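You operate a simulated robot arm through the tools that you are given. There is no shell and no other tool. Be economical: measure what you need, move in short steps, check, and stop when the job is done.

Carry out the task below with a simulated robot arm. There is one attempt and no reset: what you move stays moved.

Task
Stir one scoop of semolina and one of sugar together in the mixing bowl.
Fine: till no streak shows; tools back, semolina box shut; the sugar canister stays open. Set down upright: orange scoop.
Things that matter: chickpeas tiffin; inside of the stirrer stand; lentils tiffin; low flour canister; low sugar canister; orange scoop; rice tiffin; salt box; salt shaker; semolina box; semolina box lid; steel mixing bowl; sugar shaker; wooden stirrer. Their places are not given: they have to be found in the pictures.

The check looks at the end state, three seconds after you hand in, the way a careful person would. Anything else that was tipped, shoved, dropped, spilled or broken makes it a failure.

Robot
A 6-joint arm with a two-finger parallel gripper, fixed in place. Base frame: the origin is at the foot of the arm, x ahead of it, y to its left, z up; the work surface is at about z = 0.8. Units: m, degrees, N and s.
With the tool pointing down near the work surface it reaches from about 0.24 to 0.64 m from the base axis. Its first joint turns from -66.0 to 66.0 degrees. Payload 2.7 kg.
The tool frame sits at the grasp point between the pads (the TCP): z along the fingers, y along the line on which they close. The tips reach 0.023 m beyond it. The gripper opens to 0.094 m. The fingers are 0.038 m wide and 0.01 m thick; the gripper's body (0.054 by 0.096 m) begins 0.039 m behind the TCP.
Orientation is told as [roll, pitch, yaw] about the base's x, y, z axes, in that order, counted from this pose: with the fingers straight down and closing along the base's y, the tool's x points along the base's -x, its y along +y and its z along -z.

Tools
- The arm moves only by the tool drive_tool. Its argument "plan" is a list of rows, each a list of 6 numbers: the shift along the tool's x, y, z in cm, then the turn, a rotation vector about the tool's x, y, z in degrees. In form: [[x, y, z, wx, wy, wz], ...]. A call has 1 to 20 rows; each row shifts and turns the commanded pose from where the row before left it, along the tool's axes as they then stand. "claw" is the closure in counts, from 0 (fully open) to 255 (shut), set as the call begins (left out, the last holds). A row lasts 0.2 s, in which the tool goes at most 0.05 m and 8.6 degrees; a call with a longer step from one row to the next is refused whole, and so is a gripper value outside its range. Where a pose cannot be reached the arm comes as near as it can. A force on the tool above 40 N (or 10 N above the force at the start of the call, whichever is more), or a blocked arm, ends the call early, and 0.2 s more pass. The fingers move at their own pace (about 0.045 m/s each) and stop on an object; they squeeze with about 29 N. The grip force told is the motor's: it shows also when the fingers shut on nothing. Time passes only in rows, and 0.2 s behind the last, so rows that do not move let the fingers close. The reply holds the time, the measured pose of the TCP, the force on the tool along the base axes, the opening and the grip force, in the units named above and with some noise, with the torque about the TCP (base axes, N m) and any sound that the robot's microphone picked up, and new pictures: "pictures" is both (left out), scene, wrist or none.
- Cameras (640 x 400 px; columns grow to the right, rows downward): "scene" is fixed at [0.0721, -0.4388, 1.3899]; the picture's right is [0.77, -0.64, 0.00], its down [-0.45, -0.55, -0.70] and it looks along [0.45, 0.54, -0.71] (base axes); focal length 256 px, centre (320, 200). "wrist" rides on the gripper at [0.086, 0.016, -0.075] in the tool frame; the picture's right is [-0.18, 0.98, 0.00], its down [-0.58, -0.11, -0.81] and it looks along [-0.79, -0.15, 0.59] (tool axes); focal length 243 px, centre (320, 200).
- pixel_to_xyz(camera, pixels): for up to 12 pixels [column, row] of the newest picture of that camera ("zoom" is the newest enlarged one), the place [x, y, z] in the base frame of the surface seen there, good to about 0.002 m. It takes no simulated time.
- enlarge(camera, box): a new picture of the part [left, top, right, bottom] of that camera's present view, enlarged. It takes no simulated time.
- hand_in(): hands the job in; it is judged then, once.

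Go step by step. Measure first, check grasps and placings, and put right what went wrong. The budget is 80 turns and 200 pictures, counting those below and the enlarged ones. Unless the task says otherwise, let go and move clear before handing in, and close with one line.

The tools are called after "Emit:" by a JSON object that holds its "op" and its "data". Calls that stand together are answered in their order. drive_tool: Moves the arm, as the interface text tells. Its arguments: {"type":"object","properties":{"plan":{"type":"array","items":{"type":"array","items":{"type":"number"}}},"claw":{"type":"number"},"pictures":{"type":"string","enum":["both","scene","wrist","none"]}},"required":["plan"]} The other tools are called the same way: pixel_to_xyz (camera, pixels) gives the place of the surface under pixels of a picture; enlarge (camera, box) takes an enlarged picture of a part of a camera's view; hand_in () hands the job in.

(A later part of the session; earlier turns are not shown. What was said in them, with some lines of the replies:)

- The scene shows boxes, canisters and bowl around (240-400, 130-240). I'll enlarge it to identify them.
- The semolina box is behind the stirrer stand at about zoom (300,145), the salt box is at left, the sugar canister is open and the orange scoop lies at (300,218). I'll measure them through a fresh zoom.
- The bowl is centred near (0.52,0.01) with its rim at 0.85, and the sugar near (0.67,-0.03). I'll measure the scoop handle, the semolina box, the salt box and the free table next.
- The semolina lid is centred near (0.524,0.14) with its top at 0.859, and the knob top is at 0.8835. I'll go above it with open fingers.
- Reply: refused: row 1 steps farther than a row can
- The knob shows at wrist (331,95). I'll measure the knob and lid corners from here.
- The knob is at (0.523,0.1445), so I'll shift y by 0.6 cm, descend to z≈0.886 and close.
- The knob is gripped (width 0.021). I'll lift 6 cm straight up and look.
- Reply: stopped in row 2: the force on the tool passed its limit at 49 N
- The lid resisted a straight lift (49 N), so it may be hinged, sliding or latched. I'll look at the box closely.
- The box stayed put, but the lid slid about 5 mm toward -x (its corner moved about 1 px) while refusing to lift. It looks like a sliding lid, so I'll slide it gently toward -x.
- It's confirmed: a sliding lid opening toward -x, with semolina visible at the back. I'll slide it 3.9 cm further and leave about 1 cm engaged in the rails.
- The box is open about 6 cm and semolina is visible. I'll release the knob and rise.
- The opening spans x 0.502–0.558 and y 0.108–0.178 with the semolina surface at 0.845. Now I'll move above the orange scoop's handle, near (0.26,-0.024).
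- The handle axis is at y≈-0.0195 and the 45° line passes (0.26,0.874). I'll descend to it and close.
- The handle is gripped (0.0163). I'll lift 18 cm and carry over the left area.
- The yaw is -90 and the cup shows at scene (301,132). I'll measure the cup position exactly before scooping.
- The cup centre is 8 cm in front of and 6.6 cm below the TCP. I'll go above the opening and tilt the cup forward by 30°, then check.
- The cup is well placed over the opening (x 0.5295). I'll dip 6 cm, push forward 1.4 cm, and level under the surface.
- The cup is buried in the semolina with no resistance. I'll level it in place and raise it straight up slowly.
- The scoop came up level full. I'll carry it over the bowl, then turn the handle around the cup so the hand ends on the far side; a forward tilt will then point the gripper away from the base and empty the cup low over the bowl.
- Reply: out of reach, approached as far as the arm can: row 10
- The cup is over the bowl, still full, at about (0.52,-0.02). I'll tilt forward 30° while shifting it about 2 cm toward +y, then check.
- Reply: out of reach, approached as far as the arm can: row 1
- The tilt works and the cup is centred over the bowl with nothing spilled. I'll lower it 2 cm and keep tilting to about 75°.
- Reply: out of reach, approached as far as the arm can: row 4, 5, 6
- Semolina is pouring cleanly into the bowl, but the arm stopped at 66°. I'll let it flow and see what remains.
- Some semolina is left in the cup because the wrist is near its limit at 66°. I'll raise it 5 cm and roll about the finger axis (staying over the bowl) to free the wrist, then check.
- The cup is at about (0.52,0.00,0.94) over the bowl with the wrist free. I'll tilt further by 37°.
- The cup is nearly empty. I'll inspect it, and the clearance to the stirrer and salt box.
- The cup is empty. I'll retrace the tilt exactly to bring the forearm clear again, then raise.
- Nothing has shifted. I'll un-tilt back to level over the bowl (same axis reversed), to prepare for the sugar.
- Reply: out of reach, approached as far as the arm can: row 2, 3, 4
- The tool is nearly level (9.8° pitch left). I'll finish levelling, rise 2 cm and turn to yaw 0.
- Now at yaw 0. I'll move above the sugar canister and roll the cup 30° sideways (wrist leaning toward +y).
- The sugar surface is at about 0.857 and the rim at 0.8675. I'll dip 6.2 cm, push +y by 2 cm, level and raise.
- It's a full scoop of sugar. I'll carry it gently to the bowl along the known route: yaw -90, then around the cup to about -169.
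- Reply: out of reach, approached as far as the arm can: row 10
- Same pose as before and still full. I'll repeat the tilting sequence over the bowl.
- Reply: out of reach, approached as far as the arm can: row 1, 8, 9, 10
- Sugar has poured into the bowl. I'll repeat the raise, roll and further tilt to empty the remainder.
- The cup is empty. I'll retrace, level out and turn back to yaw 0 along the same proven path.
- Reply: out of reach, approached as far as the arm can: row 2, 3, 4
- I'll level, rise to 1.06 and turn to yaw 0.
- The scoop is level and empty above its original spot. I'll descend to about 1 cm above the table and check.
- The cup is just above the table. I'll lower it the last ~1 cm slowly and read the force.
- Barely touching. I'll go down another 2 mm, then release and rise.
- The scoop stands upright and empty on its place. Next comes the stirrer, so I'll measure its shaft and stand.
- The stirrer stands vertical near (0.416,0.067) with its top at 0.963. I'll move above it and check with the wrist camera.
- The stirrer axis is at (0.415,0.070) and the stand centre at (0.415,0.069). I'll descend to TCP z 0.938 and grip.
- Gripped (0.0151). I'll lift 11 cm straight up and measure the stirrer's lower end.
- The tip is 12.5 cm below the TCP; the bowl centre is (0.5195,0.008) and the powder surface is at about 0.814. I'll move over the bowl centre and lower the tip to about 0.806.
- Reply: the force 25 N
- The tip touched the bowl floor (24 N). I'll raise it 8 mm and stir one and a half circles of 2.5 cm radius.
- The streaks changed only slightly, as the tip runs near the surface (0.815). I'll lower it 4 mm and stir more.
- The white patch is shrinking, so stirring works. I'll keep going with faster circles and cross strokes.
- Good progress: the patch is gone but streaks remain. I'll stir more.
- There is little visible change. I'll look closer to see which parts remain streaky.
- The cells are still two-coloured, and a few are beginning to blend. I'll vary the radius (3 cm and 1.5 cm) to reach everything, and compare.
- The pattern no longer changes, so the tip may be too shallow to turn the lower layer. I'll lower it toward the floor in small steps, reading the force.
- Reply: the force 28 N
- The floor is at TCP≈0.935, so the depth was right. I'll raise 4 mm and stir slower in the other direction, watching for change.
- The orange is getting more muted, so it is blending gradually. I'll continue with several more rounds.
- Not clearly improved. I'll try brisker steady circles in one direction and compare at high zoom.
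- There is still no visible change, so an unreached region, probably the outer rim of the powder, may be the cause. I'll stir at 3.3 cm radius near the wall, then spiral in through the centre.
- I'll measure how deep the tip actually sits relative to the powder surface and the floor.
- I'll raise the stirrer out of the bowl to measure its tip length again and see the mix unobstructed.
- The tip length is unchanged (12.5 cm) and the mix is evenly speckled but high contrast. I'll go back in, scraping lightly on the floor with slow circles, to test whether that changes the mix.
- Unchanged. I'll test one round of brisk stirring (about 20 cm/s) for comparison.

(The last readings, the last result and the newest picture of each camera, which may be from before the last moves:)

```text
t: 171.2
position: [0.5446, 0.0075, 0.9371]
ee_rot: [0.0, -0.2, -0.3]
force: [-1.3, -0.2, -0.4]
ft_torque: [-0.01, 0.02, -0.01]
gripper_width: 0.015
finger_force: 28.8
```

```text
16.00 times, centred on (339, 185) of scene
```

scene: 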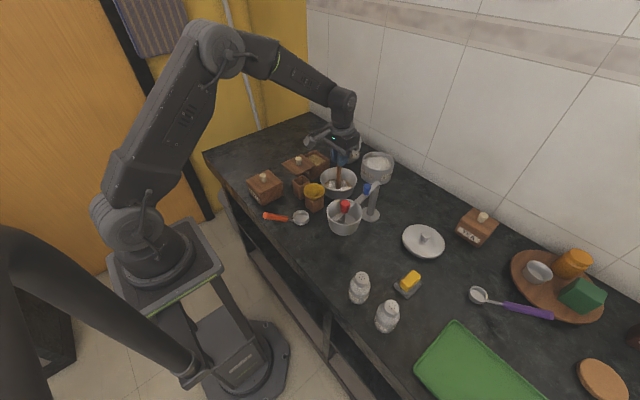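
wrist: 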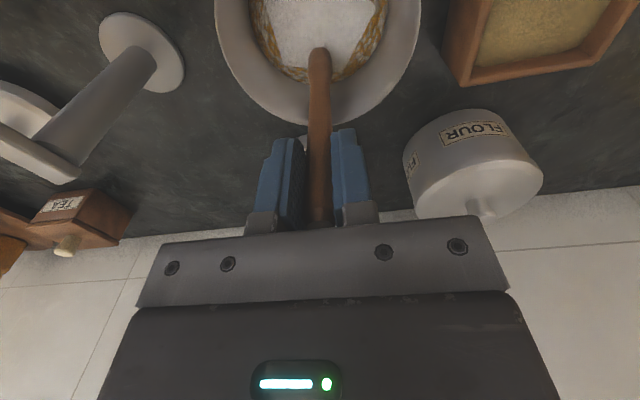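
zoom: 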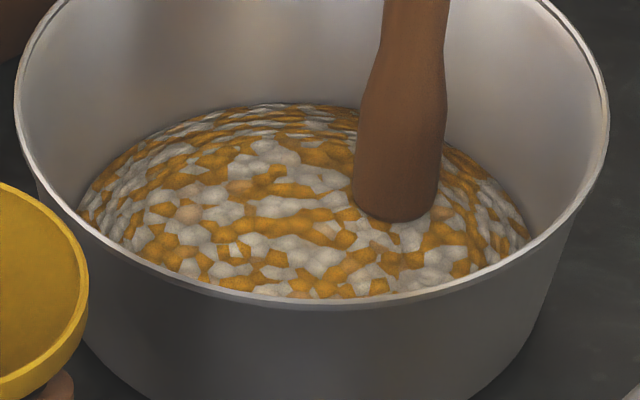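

Speed, depth, radius and direction no longer change anything; the grains are evenly intermixed with no patch or swirl left. I'll make one folding pass (dip and lift), then withdraw and look.

Emit:
{"op": "drive_tool", "data": {"plan": [[0, 0, -1.0, 0, 0, 0], [2.6, 0, 0, 0, 0, 0], [0, 0, 1.0, 0, 0, 0], [2.0, 0, 0, 0, 0, 0], [0, 0, -1.0, 0, 0, 0], [-2.0, 2, 0, 0, 0, 0], [0, 0, 1.0, 0, 0, 0], [0, -2, 0, 0, 0, 0], [0, -2, 0, 0, 0, 0], [0, 0, -1.0, 0, 0, 0], [0, 2, 0, 0, 0, 0], [0, 0, 1.0, 0, 0, 0], [1, 1, 0, 0, 0, 0], [-2, -2, 0, 0, 0, 0], [1, 1, 0, 0, 0, 0], [0, 0, -3, 0, 0, 0], [0, 0, -4.5, 0, 0, 0], [0, 0, -4.5, 0, 0, 0], [0, 0, 0, 0, 0, 0]]}}

Emit:
{"op": "enlarge", "data": {"camera": "scene", "box": [325, 176, 353, 194]}}

```text
t: 175.2
position: [0.5176, 0.0051, 1.0573]
ee_rot: [0.0, -0.3, -0.5]
force: [-0.3, 0.4, -0.2]
ft_torque: [0.0, 0.01, -0.04]
gripper_width: 0.0146
finger_force: 29.0
```

scene: 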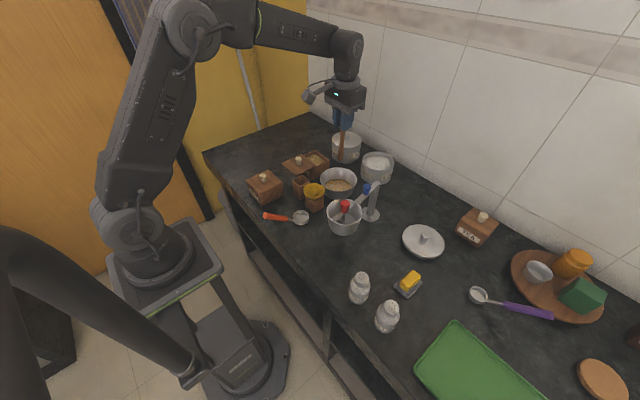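
wrist: 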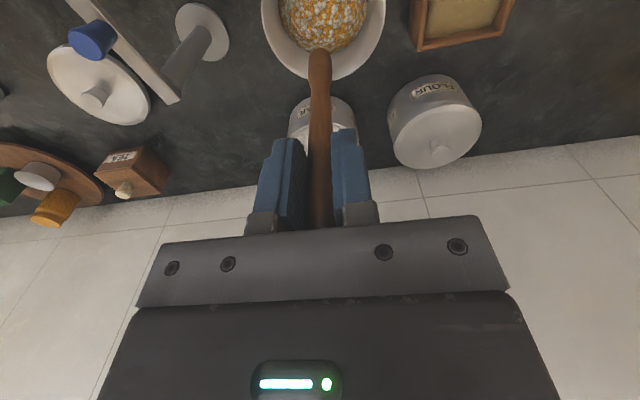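

```text
16.00 times, centred on (339, 185) of scene
```

zoom: 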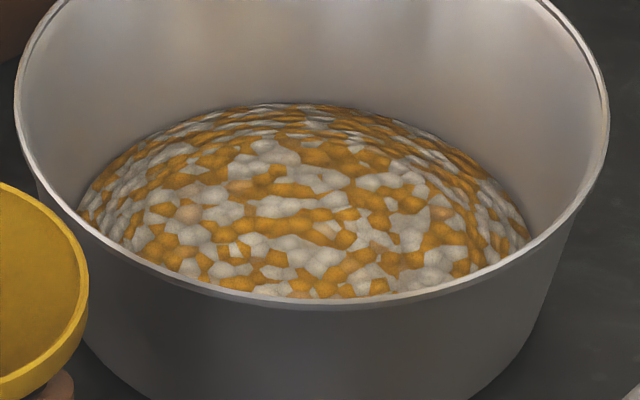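

The mix is settled and uniform in texture, and further stirring changes nothing. Now I'll return the stirrer above its stand at (0.4145,0.069).

Emit:
{"op": "drive_tool", "data": {"plan": [[3.4, 2.1, 0, 0, 0, 0], [3.4, 2.1, 0, 0, 0, 0], [3.5, 2.2, 0, 0, 0, 0], [0, 0, 2, 0, 0, 0], [0, 0, 0, 0, 0, 0]]}}

Emit:
{"op": "enlarge", "data": {"camera": "wrist", "box": [220, 0, 420, 125]}}

Emit:
{"op": "enlarge", "data": {"camera": "scene", "box": [270, 145, 334, 205]}}

```text
t: 176.4
position: [0.4152, 0.0722, 1.0366]
ee_rot: [0.0, -0.2, -0.4]
force: [0.7, -0.2, -0.3]
ft_torque: [0.02, 0.0, -0.02]
gripper_width: 0.0152
finger_force: 29.1
```

scene: 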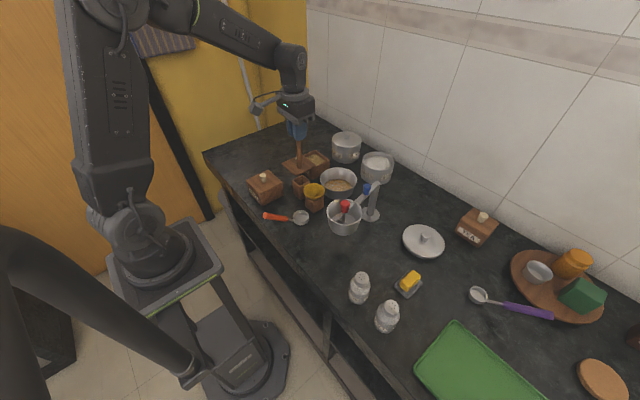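
wrist: 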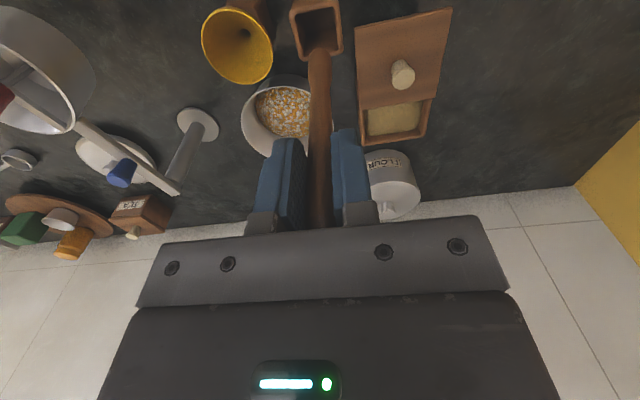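

```text
3.20 times, centred on (320, 62) of wrist
```

zoom: 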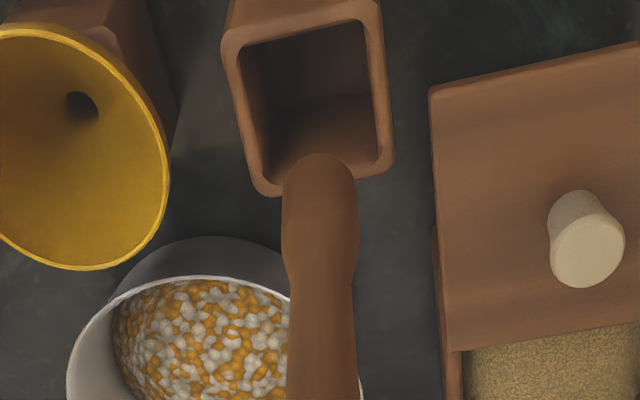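

```text
6.67 times, centred on (302, 175) of scene
```

zoom: 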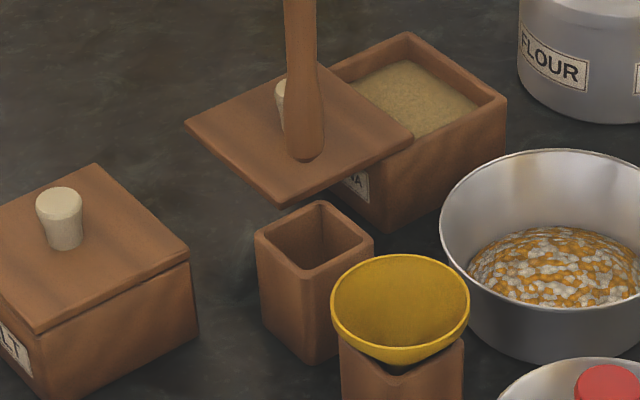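

I'll correct y by -0.28 cm and descend into the stand, slowing at the end.

Emit:
{"op": "drive_tool", "data": {"plan": [[0.05, -0.28, 1, 0, 0, 0], [0, 0, 3, 0, 0, 0], [0, 0, 3, 0, 0, 0], [0, 0, 1.5, 0, 0, 0], [0, 0, 0.8, 0, 0, 0], [0, 0, 0.4, 0, 0, 0], [0, 0, 0, 0, 0, 0]], "pictures": "none"}}

Emit:
{"op": "enlarge", "data": {"camera": "scene", "box": [270, 145, 334, 205]}}

```text
t: 178.0
position: [0.4151, 0.0692, 0.9394]
ee_rot: [0.0, -0.3, -0.4]
force: [-0.1, -0.6, -0.7]
ft_torque: [0.05, -0.02, 0.02]
gripper_width: 0.0152
finger_force: 28.9
```

```text
6.67 times, centred on (302, 175) of scene
```

zoom: 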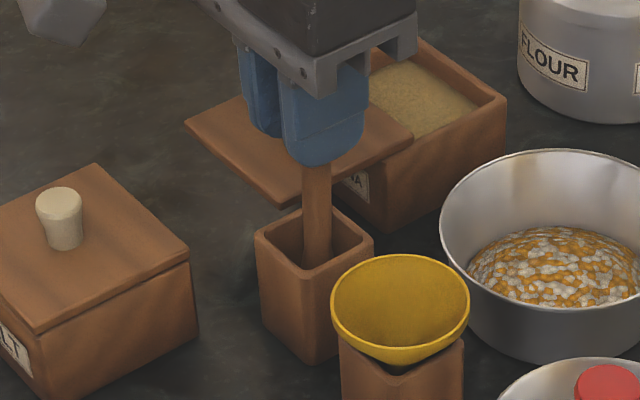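

It's in the stand. I'll lower 2.5 mm to rest, then release and rise.

Emit:
{"op": "drive_tool", "data": {"plan": [[0, 0, 0.15, 0, 0, 0], [0, 0, 0.12, 0, 0, 0], [0, 0, 0, 0, 0, 0]], "pictures": "none"}}

Emit:
{"op": "drive_tool", "data": {"plan": [[0, 0, 0, 0, 0, 0], [0, 0, 0, 0, 0, 0], [0, 0, 0, 0, 0, 0], [0, 0, 0, 0, 0, 0], [0, 0, -3, 0, 0, 0], [0, 0, -4, 0, 0, 0], [0, 0, -4, 0, 0, 0], [0, 0, 0, 0, 0, 0]], "claw": 0}}

Emit:
{"op": "enlarge", "data": {"camera": "scene", "box": [270, 145, 334, 205]}}

```text
t: 178.8
position: [0.4151, 0.0685, 0.9362]
ee_rot: [0.0, -0.3, -0.4]
force: [0.4, 0.0, 1.7]
ft_torque: [-0.02, 0.11, -0.02]
gripper_width: 0.0151
finger_force: 29.5
```

```text
t: 180.6
position: [0.4149, 0.0683, 1.0477]
ee_rot: [0.1, -0.2, -0.4]
force: [0.1, -0.3, -1.1]
ft_torque: [0.02, 0.03, -0.01]
gripper_width: 0.0941
finger_force: 0.0
```

scene: 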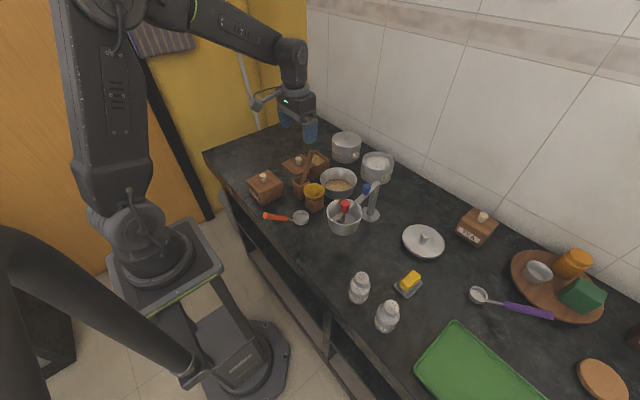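
wrist: 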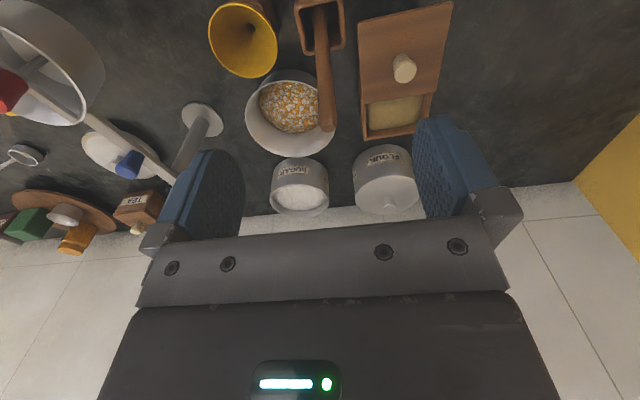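

```text
6.67 times, centred on (302, 175) of scene
```

zoom: 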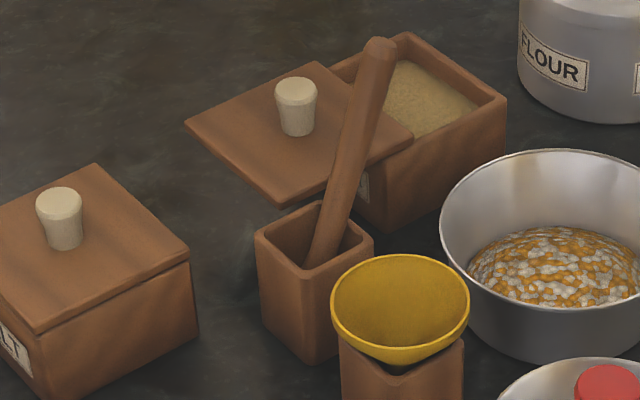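

The stirrer leans inside its stand, which is stable. I'll check its top position against the path for closing the lid.

Emit:
{"op": "pixel_to_xyz", "data": {"camera": "zoom", "pixels": [[380, 45], [370, 85], [350, 150], [335, 215], [325, 250], [296, 90], [296, 125], [125, 0], [412, 135], [190, 122]]}}

Emit:
{"op": "pixel_to_xyz", "data": {"camera": "wrist", "pixels": [[402, 64], [403, 76], [358, 20], [452, 3], [362, 108], [436, 94], [327, 124], [322, 60]]}}

```text
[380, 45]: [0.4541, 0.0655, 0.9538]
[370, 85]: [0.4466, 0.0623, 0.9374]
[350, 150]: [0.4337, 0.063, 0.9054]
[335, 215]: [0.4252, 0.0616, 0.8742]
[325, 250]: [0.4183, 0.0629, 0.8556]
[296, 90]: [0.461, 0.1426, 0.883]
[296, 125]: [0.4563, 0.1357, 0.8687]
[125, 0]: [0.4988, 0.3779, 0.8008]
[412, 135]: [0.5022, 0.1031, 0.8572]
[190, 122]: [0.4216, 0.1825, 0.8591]
```

```text
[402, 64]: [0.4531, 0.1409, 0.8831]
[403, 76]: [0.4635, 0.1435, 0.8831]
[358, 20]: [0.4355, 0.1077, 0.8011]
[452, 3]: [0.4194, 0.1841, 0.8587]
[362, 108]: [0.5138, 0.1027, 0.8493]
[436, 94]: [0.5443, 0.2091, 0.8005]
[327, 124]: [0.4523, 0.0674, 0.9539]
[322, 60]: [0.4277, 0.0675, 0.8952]
```

The stirrer's top is at (0.455,0.067), clear of the lid path. With the fingers half open I'll go to the knob at (0.459,0.1435).

Emit:
{"op": "drive_tool", "data": {"plan": [[-2.2, 3.75, 0, 0, 0, 0], [-2.2, 3.75, 0, 0, 0, 0], [0, 0, 4, 0, 0, 0], [0, 0, 4.5, 0, 0, 0], [0, 0, 4.5, 0, 0, 0], [0, 0, 0, 0, 0, 0]], "claw": 125}}

Emit:
{"op": "pixel_to_xyz", "data": {"camera": "wrist", "pixels": [[320, 140], [320, 150], [320, 160]]}}

```text
t: 182.0
position: [0.4598, 0.1431, 0.9178]
ee_rot: [0.1, -0.3, -0.4]
force: [-0.8, -0.5, -0.3]
ft_torque: [0.02, -0.02, -0.02]
gripper_width: 0.0481
finger_force: 0.0
```

scene: 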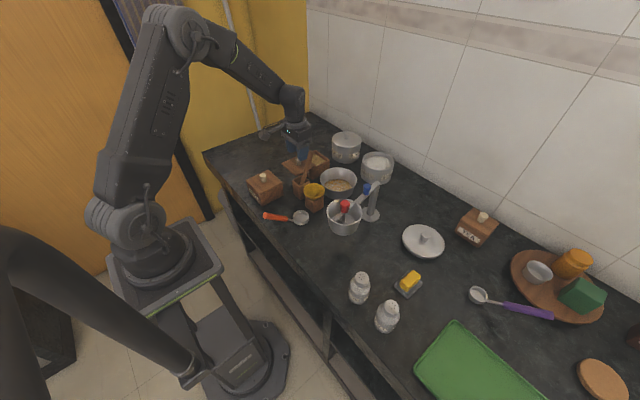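
wrist: 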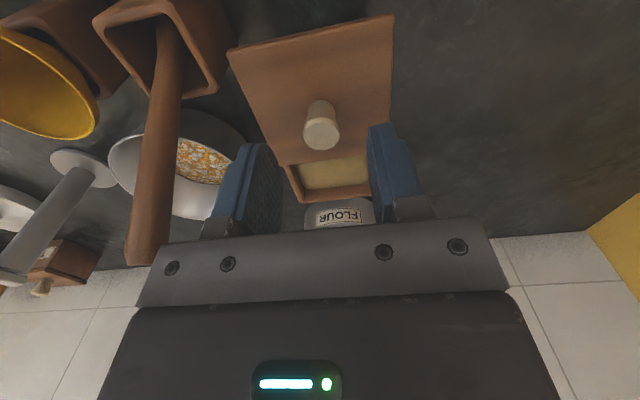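

```text
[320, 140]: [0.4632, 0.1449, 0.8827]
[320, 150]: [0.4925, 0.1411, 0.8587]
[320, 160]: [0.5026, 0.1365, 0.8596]
```

Aligned with the knob. I'll descend to 0.886 and grip.

Emit:
{"op": "drive_tool", "data": {"plan": [[0, 0.05, 2, 0, 0, 0], [0, 0, 1.15, 0, 0, 0], [0, 0, 0, 0, 0, 0]], "pictures": "none"}}

Emit:
{"op": "drive_tool", "data": {"plan": [[0, 0, 0, 0, 0, 0], [0, 0, 0, 0, 0, 0], [0, 0, 0, 0, 0, 0], [0, 0, 0, 0, 0, 0]], "claw": 255, "pictures": "none"}}

Emit:
{"op": "drive_tool", "data": {"plan": [[-0.7, 0, 0, 0, 0, 0], [-0.8, 0, 0, 0, 0, 0], [-0.8, 0, 0, 0, 0, 0], [-0.8, 0, 0, 0, 0, 0], [-0.8, 0, 0, 0, 0, 0], [-0.8, 0, 0, 0, 0, 0], [-0.8, 0, 0, 0, 0, 0], [-0.6, 0, 0, 0, 0, 0], [0, 0, 0, 0, 0, 0]]}}

```text
t: 182.8
position: [0.4599, 0.1436, 0.8854]
ee_rot: [0.0, -0.2, -0.5]
force: [0.2, -0.6, -0.4]
ft_torque: [0.0, -0.04, 0.01]
gripper_width: 0.0482
finger_force: 0.1
```

```text
t: 183.8
position: [0.4605, 0.1456, 0.8852]
ee_rot: [0.0, -0.2, -0.4]
force: [-0.9, 7.6, -3.0]
ft_torque: [0.04, -0.02, 0.02]
gripper_width: 0.0208
finger_force: 44.8
```

```text
t: 185.8
position: [0.5202, 0.1448, 0.8856]
ee_rot: [0.1, -0.2, -0.3]
force: [0.9, 20.2, -0.7]
ft_torque: [0.11, 0.09, 0.04]
gripper_width: 0.0209
finger_force: 44.9
```

scene: 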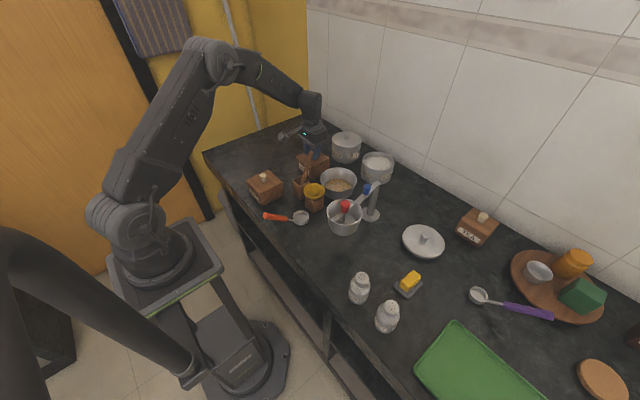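
wrist: 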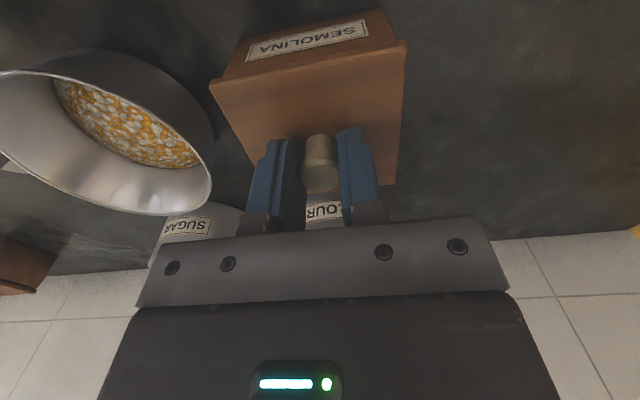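

Nearly closed (0.5202 against 0.5238). I'll relieve the side load (+y 2 mm) and push the last few millimetres.

Emit:
{"op": "drive_tool", "data": {"plan": [[0, 0.2, 0, 0, 0, 0], [-0.2, 0, 0, 0, 0, 0], [-0.2, 0, 0, 0, 0, 0], [0, 0, 0, 0, 0, 0]], "pictures": "none"}}

Emit:
{"op": "enlarge", "data": {"camera": "wrist", "box": [190, 0, 430, 220]}}

Emit:
{"op": "enlarge", "data": {"camera": "scene", "box": [280, 140, 344, 190]}}

```text
t: 186.8
position: [0.5229, 0.144, 0.8862]
ee_rot: [0.0, -0.1, -0.3]
force: [-6.5, 5.5, 3.0]
ft_torque: [-0.01, -0.1, 0.01]
gripper_width: 0.0208
finger_force: 45.1
```

```text
1.82 times, centred on (310, 110) of wrist
```

zoom: 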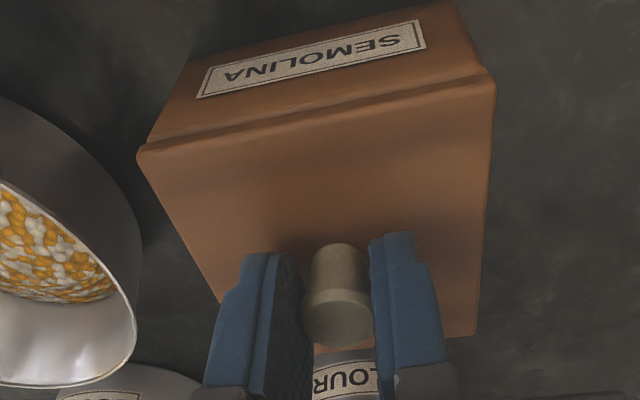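

```text
8.00 times, centred on (312, 165) of scene
```

zoom: 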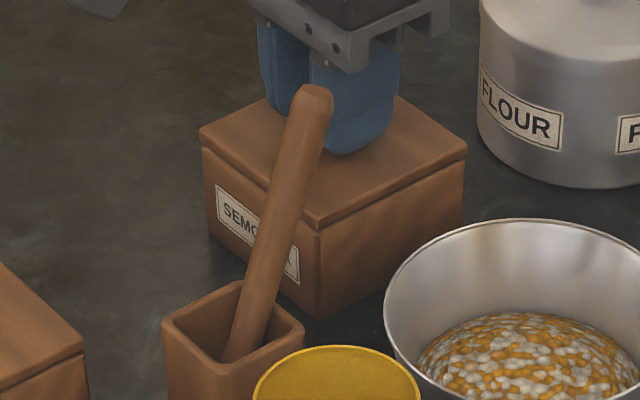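

The lid is at its stop (-6.5 N) and flush. I'll release and rise clear.

Emit:
{"op": "drive_tool", "data": {"plan": [[0, 0, 0, 0, 0, 0], [0, 0, 0, 0, 0, 0], [0, 0, 0, 0, 0, 0], [0, 0, -3, 0, 0, 0], [0, 0, -4, 0, 0, 0], [0, 0, -4.5, 0, 0, 0], [0, 0, -4.5, 0, 0, 0], [0, 0, -4.5, 0, 0, 0], [0, 0, 0, 0, 0, 0]], "claw": 125}}

Emit:
{"op": "enlarge", "data": {"camera": "scene", "box": [240, 130, 400, 230]}}

Emit:
{"op": "enlarge", "data": {"camera": "wrist", "box": [0, 0, 400, 230]}}

```text
t: 188.8
position: [0.5253, 0.1456, 1.0891]
ee_rot: [0.0, -0.1, -0.4]
force: [0.1, -1.0, 0.2]
ft_torque: [0.0, 0.0, -0.02]
gripper_width: 0.0482
finger_force: 0.1
```

scene: 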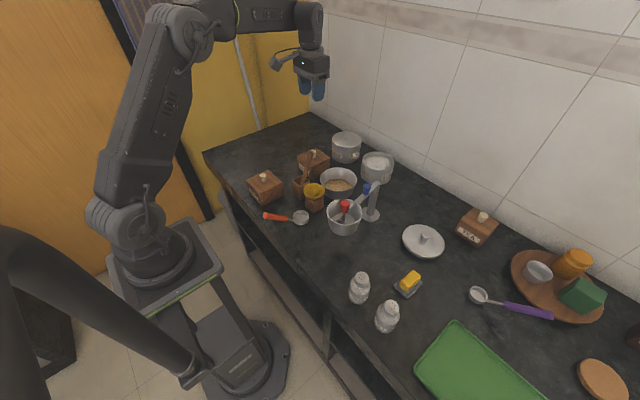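
wrist: 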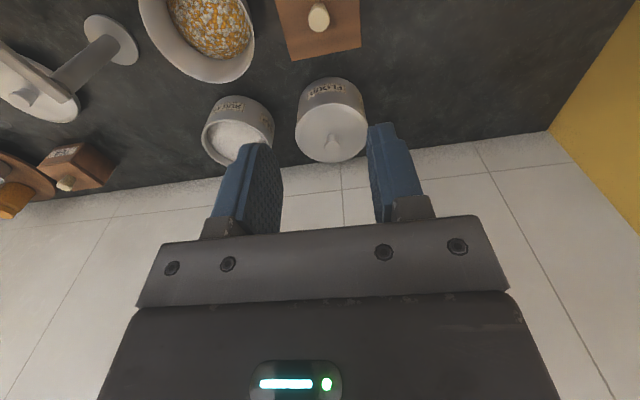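

```text
4.00 times, centred on (320, 180) of scene
```

zoom: 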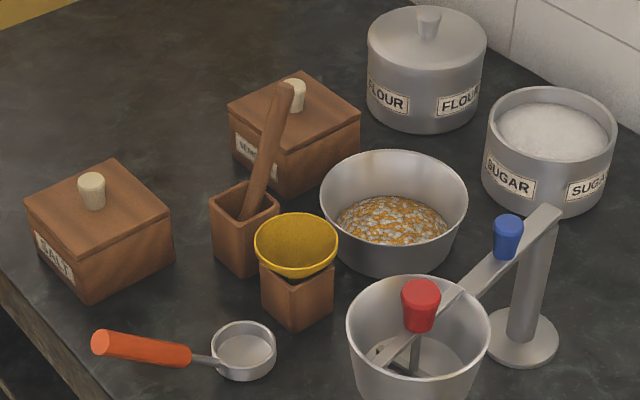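

```text
1.60 times, centred on (200, 115) of wrist
5 turns are left
```

zoom: 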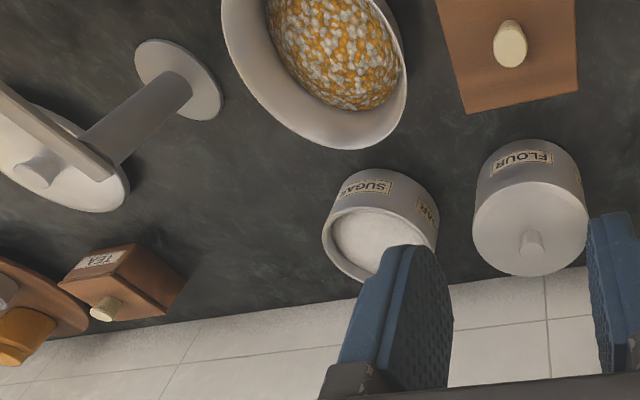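

The last pictures show the semolina box shut, the sugar canister open, the stirrer in its stand, the orange scoop upright, and the gripper clear. I'm handing in.

Emit:
{"op": "hand_in", "data": {}}

```text
The job is handed in.
```

I put one scoop of semolina and one of sugar in the steel bowl and stirred until further stirring changed nothing. The white patch is gone, but the surface still looks speckled orange and white, so I can't confirm that no streak shows. The stirrer is back, leaning in its stand, the orange scoop is upright in its place, the semolina box is shut, and the sugar canister is open.
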